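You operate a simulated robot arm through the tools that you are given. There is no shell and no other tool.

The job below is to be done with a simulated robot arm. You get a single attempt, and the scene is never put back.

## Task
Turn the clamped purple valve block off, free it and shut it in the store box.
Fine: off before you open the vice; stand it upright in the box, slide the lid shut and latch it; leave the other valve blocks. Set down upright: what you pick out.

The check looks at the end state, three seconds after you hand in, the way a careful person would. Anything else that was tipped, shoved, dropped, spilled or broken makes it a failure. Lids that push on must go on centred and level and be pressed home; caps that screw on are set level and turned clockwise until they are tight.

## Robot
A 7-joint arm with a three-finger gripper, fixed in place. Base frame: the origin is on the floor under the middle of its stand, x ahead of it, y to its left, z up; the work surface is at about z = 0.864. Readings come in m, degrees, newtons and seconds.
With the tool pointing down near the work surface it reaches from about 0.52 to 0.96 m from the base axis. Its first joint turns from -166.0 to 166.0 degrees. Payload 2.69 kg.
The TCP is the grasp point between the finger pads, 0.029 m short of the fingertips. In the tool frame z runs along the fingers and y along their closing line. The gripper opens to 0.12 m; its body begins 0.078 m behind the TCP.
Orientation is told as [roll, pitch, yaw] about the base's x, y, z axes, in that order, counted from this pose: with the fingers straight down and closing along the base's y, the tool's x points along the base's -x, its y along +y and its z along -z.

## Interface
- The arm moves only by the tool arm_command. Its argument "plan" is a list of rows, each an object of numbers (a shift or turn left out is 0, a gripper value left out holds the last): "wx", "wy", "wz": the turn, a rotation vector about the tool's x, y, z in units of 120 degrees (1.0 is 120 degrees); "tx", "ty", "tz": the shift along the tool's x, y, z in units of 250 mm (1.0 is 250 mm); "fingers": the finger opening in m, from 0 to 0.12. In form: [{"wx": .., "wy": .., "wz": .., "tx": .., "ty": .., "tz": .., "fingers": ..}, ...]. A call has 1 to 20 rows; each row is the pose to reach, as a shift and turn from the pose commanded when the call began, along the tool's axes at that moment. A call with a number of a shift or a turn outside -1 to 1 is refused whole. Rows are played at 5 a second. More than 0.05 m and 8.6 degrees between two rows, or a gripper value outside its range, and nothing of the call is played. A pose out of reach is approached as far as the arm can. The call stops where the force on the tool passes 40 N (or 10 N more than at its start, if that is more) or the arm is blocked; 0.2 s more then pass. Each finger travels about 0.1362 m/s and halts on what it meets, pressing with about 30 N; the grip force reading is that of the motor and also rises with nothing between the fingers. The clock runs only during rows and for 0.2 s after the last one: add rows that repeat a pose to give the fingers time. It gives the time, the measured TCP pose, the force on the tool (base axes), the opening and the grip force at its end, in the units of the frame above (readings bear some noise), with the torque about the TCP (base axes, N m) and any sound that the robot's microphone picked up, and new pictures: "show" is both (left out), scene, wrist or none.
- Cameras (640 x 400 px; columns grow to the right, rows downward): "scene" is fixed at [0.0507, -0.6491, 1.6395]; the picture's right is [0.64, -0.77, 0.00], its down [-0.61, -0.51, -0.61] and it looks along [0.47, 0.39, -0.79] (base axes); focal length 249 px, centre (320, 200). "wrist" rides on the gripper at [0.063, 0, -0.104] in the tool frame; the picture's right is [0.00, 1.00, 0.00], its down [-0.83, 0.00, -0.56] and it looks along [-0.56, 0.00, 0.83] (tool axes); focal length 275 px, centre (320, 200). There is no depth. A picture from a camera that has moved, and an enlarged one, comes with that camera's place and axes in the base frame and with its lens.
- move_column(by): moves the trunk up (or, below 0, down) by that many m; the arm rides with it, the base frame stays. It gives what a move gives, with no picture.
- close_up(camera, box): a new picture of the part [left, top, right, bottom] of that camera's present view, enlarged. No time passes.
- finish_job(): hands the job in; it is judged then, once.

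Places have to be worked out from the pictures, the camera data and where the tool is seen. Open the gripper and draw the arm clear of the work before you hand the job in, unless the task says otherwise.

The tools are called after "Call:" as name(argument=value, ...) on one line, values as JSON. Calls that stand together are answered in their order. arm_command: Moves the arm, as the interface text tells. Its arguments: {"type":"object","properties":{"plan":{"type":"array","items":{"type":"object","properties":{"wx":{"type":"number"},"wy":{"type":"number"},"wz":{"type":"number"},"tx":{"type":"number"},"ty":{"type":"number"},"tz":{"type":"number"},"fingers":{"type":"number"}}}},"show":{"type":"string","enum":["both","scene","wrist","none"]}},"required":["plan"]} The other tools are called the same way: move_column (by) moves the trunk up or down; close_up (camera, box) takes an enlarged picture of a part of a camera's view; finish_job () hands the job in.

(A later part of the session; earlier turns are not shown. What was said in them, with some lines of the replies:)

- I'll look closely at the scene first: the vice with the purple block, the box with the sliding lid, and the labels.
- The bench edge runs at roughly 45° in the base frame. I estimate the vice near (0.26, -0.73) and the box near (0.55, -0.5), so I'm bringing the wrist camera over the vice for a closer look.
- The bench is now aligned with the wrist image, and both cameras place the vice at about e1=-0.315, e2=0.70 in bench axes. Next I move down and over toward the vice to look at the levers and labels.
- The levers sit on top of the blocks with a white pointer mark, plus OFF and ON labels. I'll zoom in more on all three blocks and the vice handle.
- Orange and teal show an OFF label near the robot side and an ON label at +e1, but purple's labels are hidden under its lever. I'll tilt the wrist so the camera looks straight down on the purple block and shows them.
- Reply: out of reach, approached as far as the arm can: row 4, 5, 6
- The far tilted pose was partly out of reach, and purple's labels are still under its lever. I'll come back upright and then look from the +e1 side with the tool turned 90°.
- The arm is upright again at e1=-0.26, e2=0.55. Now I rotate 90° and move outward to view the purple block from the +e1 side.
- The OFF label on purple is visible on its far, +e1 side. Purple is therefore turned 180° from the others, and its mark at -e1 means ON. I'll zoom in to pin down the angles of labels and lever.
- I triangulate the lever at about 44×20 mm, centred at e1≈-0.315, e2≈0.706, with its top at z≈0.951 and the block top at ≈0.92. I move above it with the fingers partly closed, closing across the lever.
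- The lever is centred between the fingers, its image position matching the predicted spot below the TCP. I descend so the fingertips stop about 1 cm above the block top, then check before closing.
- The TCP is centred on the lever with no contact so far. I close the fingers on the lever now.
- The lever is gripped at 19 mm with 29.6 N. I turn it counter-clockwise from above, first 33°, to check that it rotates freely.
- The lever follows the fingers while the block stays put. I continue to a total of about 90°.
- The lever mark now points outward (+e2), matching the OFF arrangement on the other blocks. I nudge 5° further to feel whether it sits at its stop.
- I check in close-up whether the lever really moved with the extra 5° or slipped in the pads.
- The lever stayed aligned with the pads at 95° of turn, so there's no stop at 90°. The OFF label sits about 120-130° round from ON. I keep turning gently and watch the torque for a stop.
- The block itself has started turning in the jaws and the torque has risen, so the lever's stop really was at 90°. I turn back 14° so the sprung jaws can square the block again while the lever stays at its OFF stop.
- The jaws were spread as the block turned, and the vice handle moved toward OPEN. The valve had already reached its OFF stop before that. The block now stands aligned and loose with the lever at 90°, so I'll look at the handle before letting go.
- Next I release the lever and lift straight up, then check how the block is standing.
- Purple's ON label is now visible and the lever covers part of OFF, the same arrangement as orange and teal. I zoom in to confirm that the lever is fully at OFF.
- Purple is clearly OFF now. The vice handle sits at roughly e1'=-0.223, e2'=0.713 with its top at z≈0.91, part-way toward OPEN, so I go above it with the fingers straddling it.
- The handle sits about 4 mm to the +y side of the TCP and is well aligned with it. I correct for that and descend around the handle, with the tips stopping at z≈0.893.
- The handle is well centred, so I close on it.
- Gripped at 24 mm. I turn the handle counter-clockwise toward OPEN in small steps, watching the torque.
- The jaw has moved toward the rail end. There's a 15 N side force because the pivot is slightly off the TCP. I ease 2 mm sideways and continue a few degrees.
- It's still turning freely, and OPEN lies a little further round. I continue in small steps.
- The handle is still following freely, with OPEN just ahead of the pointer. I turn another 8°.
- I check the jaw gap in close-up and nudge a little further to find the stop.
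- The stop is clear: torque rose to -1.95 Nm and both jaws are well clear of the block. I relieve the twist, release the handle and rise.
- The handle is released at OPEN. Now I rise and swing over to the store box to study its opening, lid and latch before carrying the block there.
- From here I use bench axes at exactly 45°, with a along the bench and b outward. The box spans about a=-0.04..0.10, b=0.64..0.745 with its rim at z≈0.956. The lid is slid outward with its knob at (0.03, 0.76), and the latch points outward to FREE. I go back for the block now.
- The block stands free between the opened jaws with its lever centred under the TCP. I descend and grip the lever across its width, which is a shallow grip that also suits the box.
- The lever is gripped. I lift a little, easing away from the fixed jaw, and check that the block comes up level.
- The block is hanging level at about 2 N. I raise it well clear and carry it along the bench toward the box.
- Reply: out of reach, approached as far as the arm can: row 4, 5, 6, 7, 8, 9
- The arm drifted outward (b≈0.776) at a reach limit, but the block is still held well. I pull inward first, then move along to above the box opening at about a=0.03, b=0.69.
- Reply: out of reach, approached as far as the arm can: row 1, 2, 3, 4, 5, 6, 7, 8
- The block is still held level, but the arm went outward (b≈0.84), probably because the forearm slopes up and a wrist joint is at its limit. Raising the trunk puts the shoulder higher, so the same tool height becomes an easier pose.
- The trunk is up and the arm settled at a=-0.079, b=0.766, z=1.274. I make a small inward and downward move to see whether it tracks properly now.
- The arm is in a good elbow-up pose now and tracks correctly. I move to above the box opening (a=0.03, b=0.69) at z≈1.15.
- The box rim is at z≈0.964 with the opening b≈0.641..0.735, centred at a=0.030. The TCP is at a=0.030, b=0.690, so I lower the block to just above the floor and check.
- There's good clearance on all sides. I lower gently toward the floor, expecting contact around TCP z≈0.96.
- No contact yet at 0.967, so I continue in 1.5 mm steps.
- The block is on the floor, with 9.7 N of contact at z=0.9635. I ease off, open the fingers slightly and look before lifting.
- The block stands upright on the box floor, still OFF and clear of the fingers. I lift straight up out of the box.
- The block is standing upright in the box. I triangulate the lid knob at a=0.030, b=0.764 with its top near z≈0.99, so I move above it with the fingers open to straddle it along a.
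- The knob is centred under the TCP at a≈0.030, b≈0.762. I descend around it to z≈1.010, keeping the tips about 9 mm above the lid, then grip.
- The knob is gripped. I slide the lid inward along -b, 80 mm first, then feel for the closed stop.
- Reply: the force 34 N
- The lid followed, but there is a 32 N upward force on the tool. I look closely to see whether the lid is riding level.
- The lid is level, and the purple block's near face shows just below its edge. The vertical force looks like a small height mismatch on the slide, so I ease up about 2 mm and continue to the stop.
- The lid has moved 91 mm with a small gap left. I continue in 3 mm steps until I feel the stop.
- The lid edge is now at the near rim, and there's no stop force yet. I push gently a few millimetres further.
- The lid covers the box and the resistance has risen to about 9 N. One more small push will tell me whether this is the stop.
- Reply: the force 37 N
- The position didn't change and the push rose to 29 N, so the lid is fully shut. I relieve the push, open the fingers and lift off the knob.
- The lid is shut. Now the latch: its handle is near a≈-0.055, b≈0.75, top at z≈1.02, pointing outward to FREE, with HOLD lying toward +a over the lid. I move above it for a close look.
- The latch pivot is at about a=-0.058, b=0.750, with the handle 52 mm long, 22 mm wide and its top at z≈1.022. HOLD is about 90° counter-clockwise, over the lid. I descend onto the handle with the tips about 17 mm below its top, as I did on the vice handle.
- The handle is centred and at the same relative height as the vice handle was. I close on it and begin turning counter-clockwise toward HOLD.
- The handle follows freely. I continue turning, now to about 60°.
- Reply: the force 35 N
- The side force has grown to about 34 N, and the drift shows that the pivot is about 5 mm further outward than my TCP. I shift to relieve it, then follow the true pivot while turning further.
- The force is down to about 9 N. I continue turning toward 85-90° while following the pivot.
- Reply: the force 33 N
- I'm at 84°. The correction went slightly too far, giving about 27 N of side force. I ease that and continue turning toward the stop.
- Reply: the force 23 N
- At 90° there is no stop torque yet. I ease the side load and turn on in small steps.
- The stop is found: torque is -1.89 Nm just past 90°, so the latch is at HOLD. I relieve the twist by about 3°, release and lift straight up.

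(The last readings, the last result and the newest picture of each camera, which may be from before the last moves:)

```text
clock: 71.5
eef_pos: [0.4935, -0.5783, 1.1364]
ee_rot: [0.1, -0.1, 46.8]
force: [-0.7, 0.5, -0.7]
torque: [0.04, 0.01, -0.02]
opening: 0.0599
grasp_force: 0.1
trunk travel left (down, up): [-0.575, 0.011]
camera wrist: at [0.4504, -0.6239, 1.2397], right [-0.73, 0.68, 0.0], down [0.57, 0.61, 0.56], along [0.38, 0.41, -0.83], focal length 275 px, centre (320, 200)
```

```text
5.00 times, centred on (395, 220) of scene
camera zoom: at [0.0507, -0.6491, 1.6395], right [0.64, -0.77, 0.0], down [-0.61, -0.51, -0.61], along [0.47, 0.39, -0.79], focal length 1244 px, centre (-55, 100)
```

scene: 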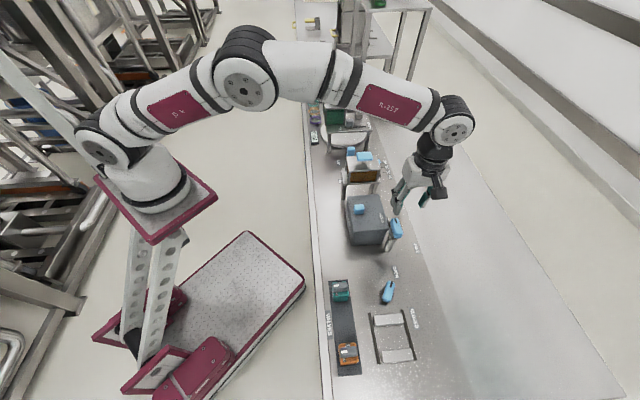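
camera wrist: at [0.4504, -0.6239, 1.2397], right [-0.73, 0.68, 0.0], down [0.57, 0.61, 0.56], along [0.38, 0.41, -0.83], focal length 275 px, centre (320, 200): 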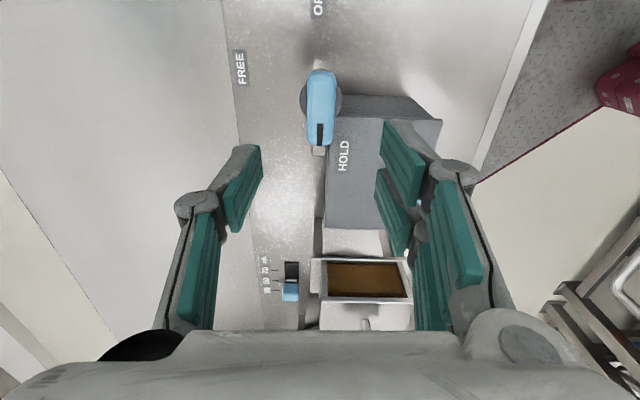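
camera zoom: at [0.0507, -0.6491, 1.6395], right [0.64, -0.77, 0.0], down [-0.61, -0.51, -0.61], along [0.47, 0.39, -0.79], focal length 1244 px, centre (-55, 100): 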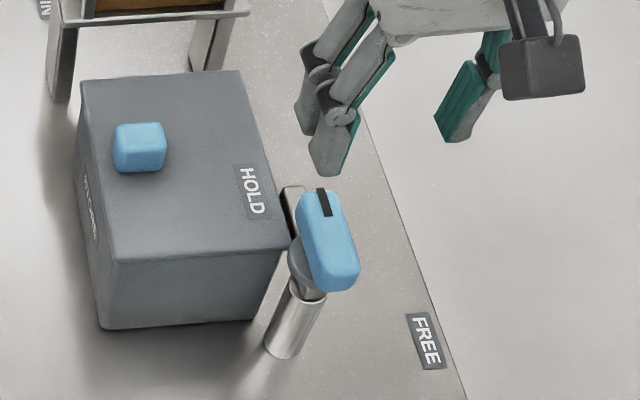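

The latch bar now sits behind the lid at HOLD. I raise the arm and draw it back clear of the bench, then do a final check of everything.

Call:
arm_command(plan=[{"tz": -0.15}, {"tz": -0.28, "ty": 0.08}, {"tz": -0.38, "ty": 0.2}, {"tz": -0.46, "ty": 0.34}, {"tz": -0.54, "ty": 0.48}, {"tz": -0.6, "ty": 0.62}, {"tz": -0.64, "ty": 0.76}, {"tz": -0.64, "ty": 0.9}], show="both")

Call:
close_up(camera="scene", box=[340, 180, 430, 260])

Call:
close_up(camera="scene", box=[310, 260, 450, 390])

Call:
close_up(camera="scene", box=[290, 80, 430, 210])

```text
clock: 73.3
eef_pos: [0.3277, -0.4252, 1.2969]
ee_rot: [0.0, 0.0, 46.7]
force: [0.3, -0.1, 0.0]
torque: [0.04, 0.02, 0.02]
opening: 0.0601
grasp_force: 0.1
trunk travel left (down, up): [-0.575, 0.011]
camera wrist: at [0.2853, -0.4701, 1.4004], right [-0.73, 0.68, 0.0], down [0.57, 0.61, 0.56], along [0.38, 0.41, -0.83], focal length 275 px, centre (320, 200)
```

scene: 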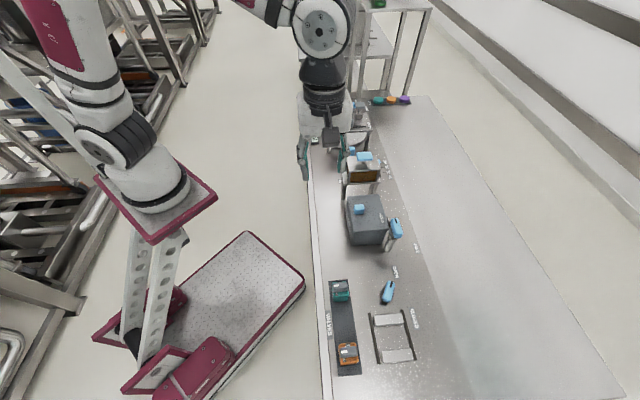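
wrist: 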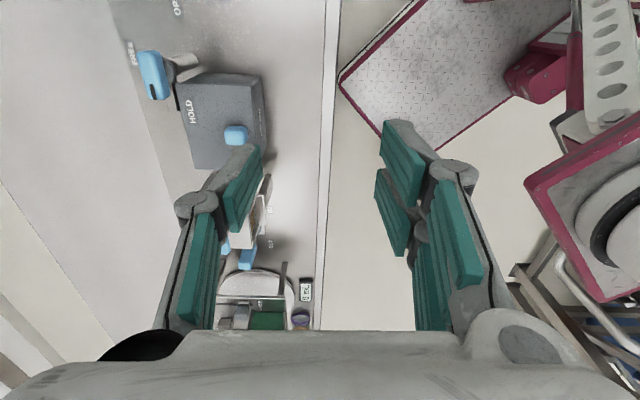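

```text
5.00 times, centred on (385, 220) of scene
camera zoom: at [0.0507, -0.6491, 1.6395], right [0.64, -0.77, 0.0], down [-0.61, -0.51, -0.61], along [0.47, 0.39, -0.79], focal length 1244 px, centre (-5, 100)
```

zoom: 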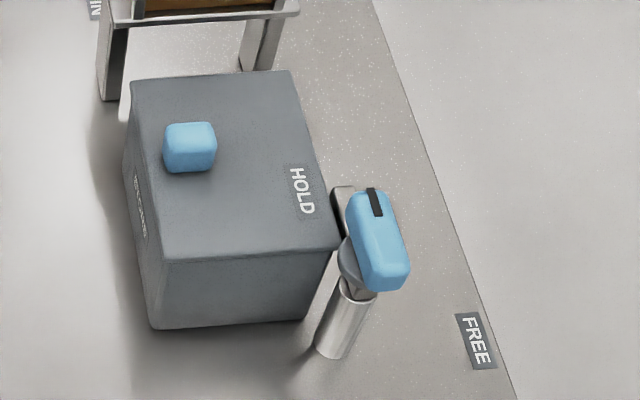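

```text
3.08 times, centred on (380, 325) of scene
camera zoom: at [0.0507, -0.6491, 1.6395], right [0.64, -0.77, 0.0], down [-0.61, -0.51, -0.61], along [0.47, 0.39, -0.79], focal length 766 px, centre (135, -185)
```

zoom: 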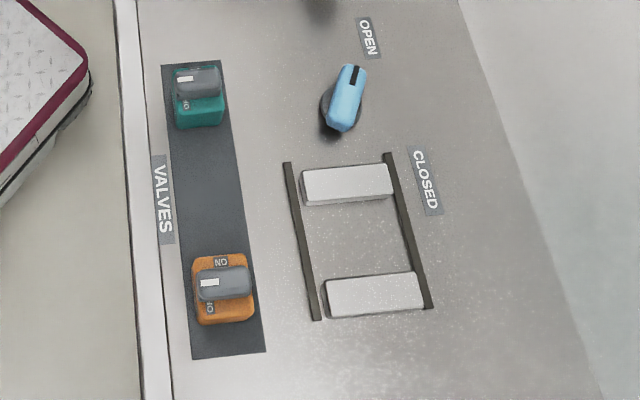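

```text
3.08 times, centred on (360, 145) of scene
camera zoom: at [0.0507, -0.6491, 1.6395], right [0.64, -0.77, 0.0], down [-0.61, -0.51, -0.61], along [0.47, 0.39, -0.79], focal length 766 px, centre (197, 369)
```

zoom: 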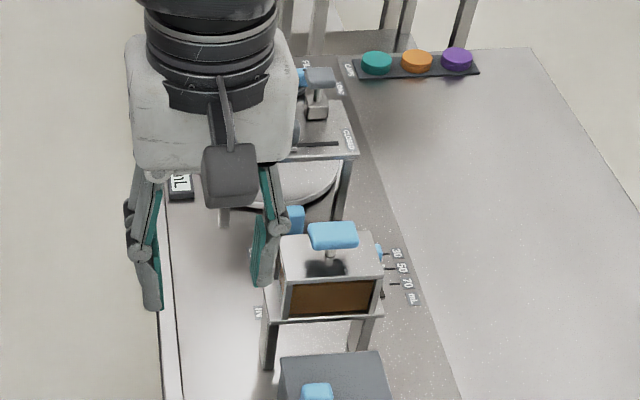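

The box is shut and latched, the vice is open and empty, and the other valves and stations look unchanged. I open the gripper fully and hold clear before handing in.

Call:
arm_command(plan=[{"tz": -0.06, "ty": 0.06, "fingers": 0.1}, {"tz": -0.12, "ty": 0.12, "fingers": 0.12}, {"tz": -0.12, "ty": 0.12, "fingers": 0.12}], show="scene")

Call:
close_up(camera="wrist", box=[100, 20, 300, 200])

```text
clock: 74.1
eef_pos: [0.3064, -0.4039, 1.3259]
ee_rot: [0.1, 0.0, 46.7]
force: [0.2, -0.2, 0.0]
torque: [0.0, -0.02, 0.01]
opening: 0.12
grasp_force: 0.1
trunk travel left (down, up): [-0.575, 0.011]
```

scene: 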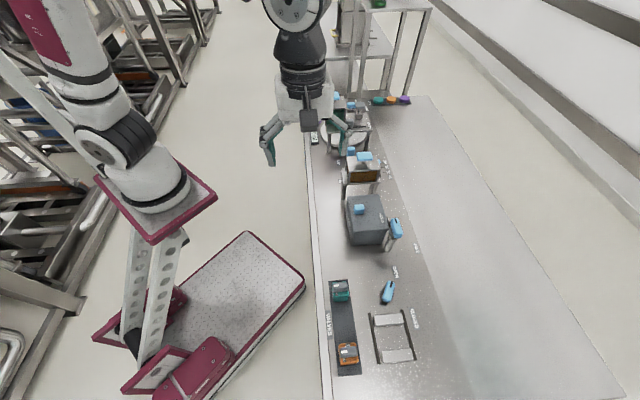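

```text
2.22 times, centred on (200, 110) of wrist
camera zoom: at [0.2633, -0.4493, 1.4301], right [-0.73, 0.68, 0.0], down [0.57, 0.61, 0.56], along [0.38, 0.41, -0.83], focal length 612 px, centre (587, 400)
```

zoom: 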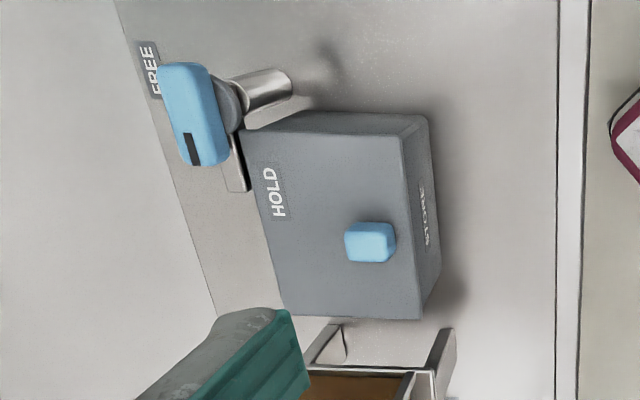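

The last view shows the lid fully shut with the latch bar behind it at HOLD. The gripper is open and the arm is clear, so I hand the job in.

Call:
finish_job()

```text
The job is handed in.
```

The purple valve block is off and standing upright in the store box, with the lid shut and the latch turned to HOLD. I've handed the job in; no result has come back yet.

- **Valve:** I turned the lever 90° to its OFF stop. I then kept turning by mistake and the block rotated about 14° in the jaws, which pushed them apart and moved the vice handle most of the way to OPEN. The valve was already off by then. I turned the block back straight before letting go.
- **Vice:** I turned the handle the rest of the way to its OPEN stop and lifted the block out by its lever.
- **Box:** I lowered the block onto the floor of the box. I slid the lid in until it met its stop, then turned the latch until it stopped too. In the last picture the latch bar sits behind the lid.
- **Everything else:** The orange and teal blocks look unmoved in the final pictures, and I saw nothing else disturbed. The gripper is open and the arm is clear of the bench.

While carrying the block I also raised the trunk by 0.1 m to get past a reach limit, and I left it raised.
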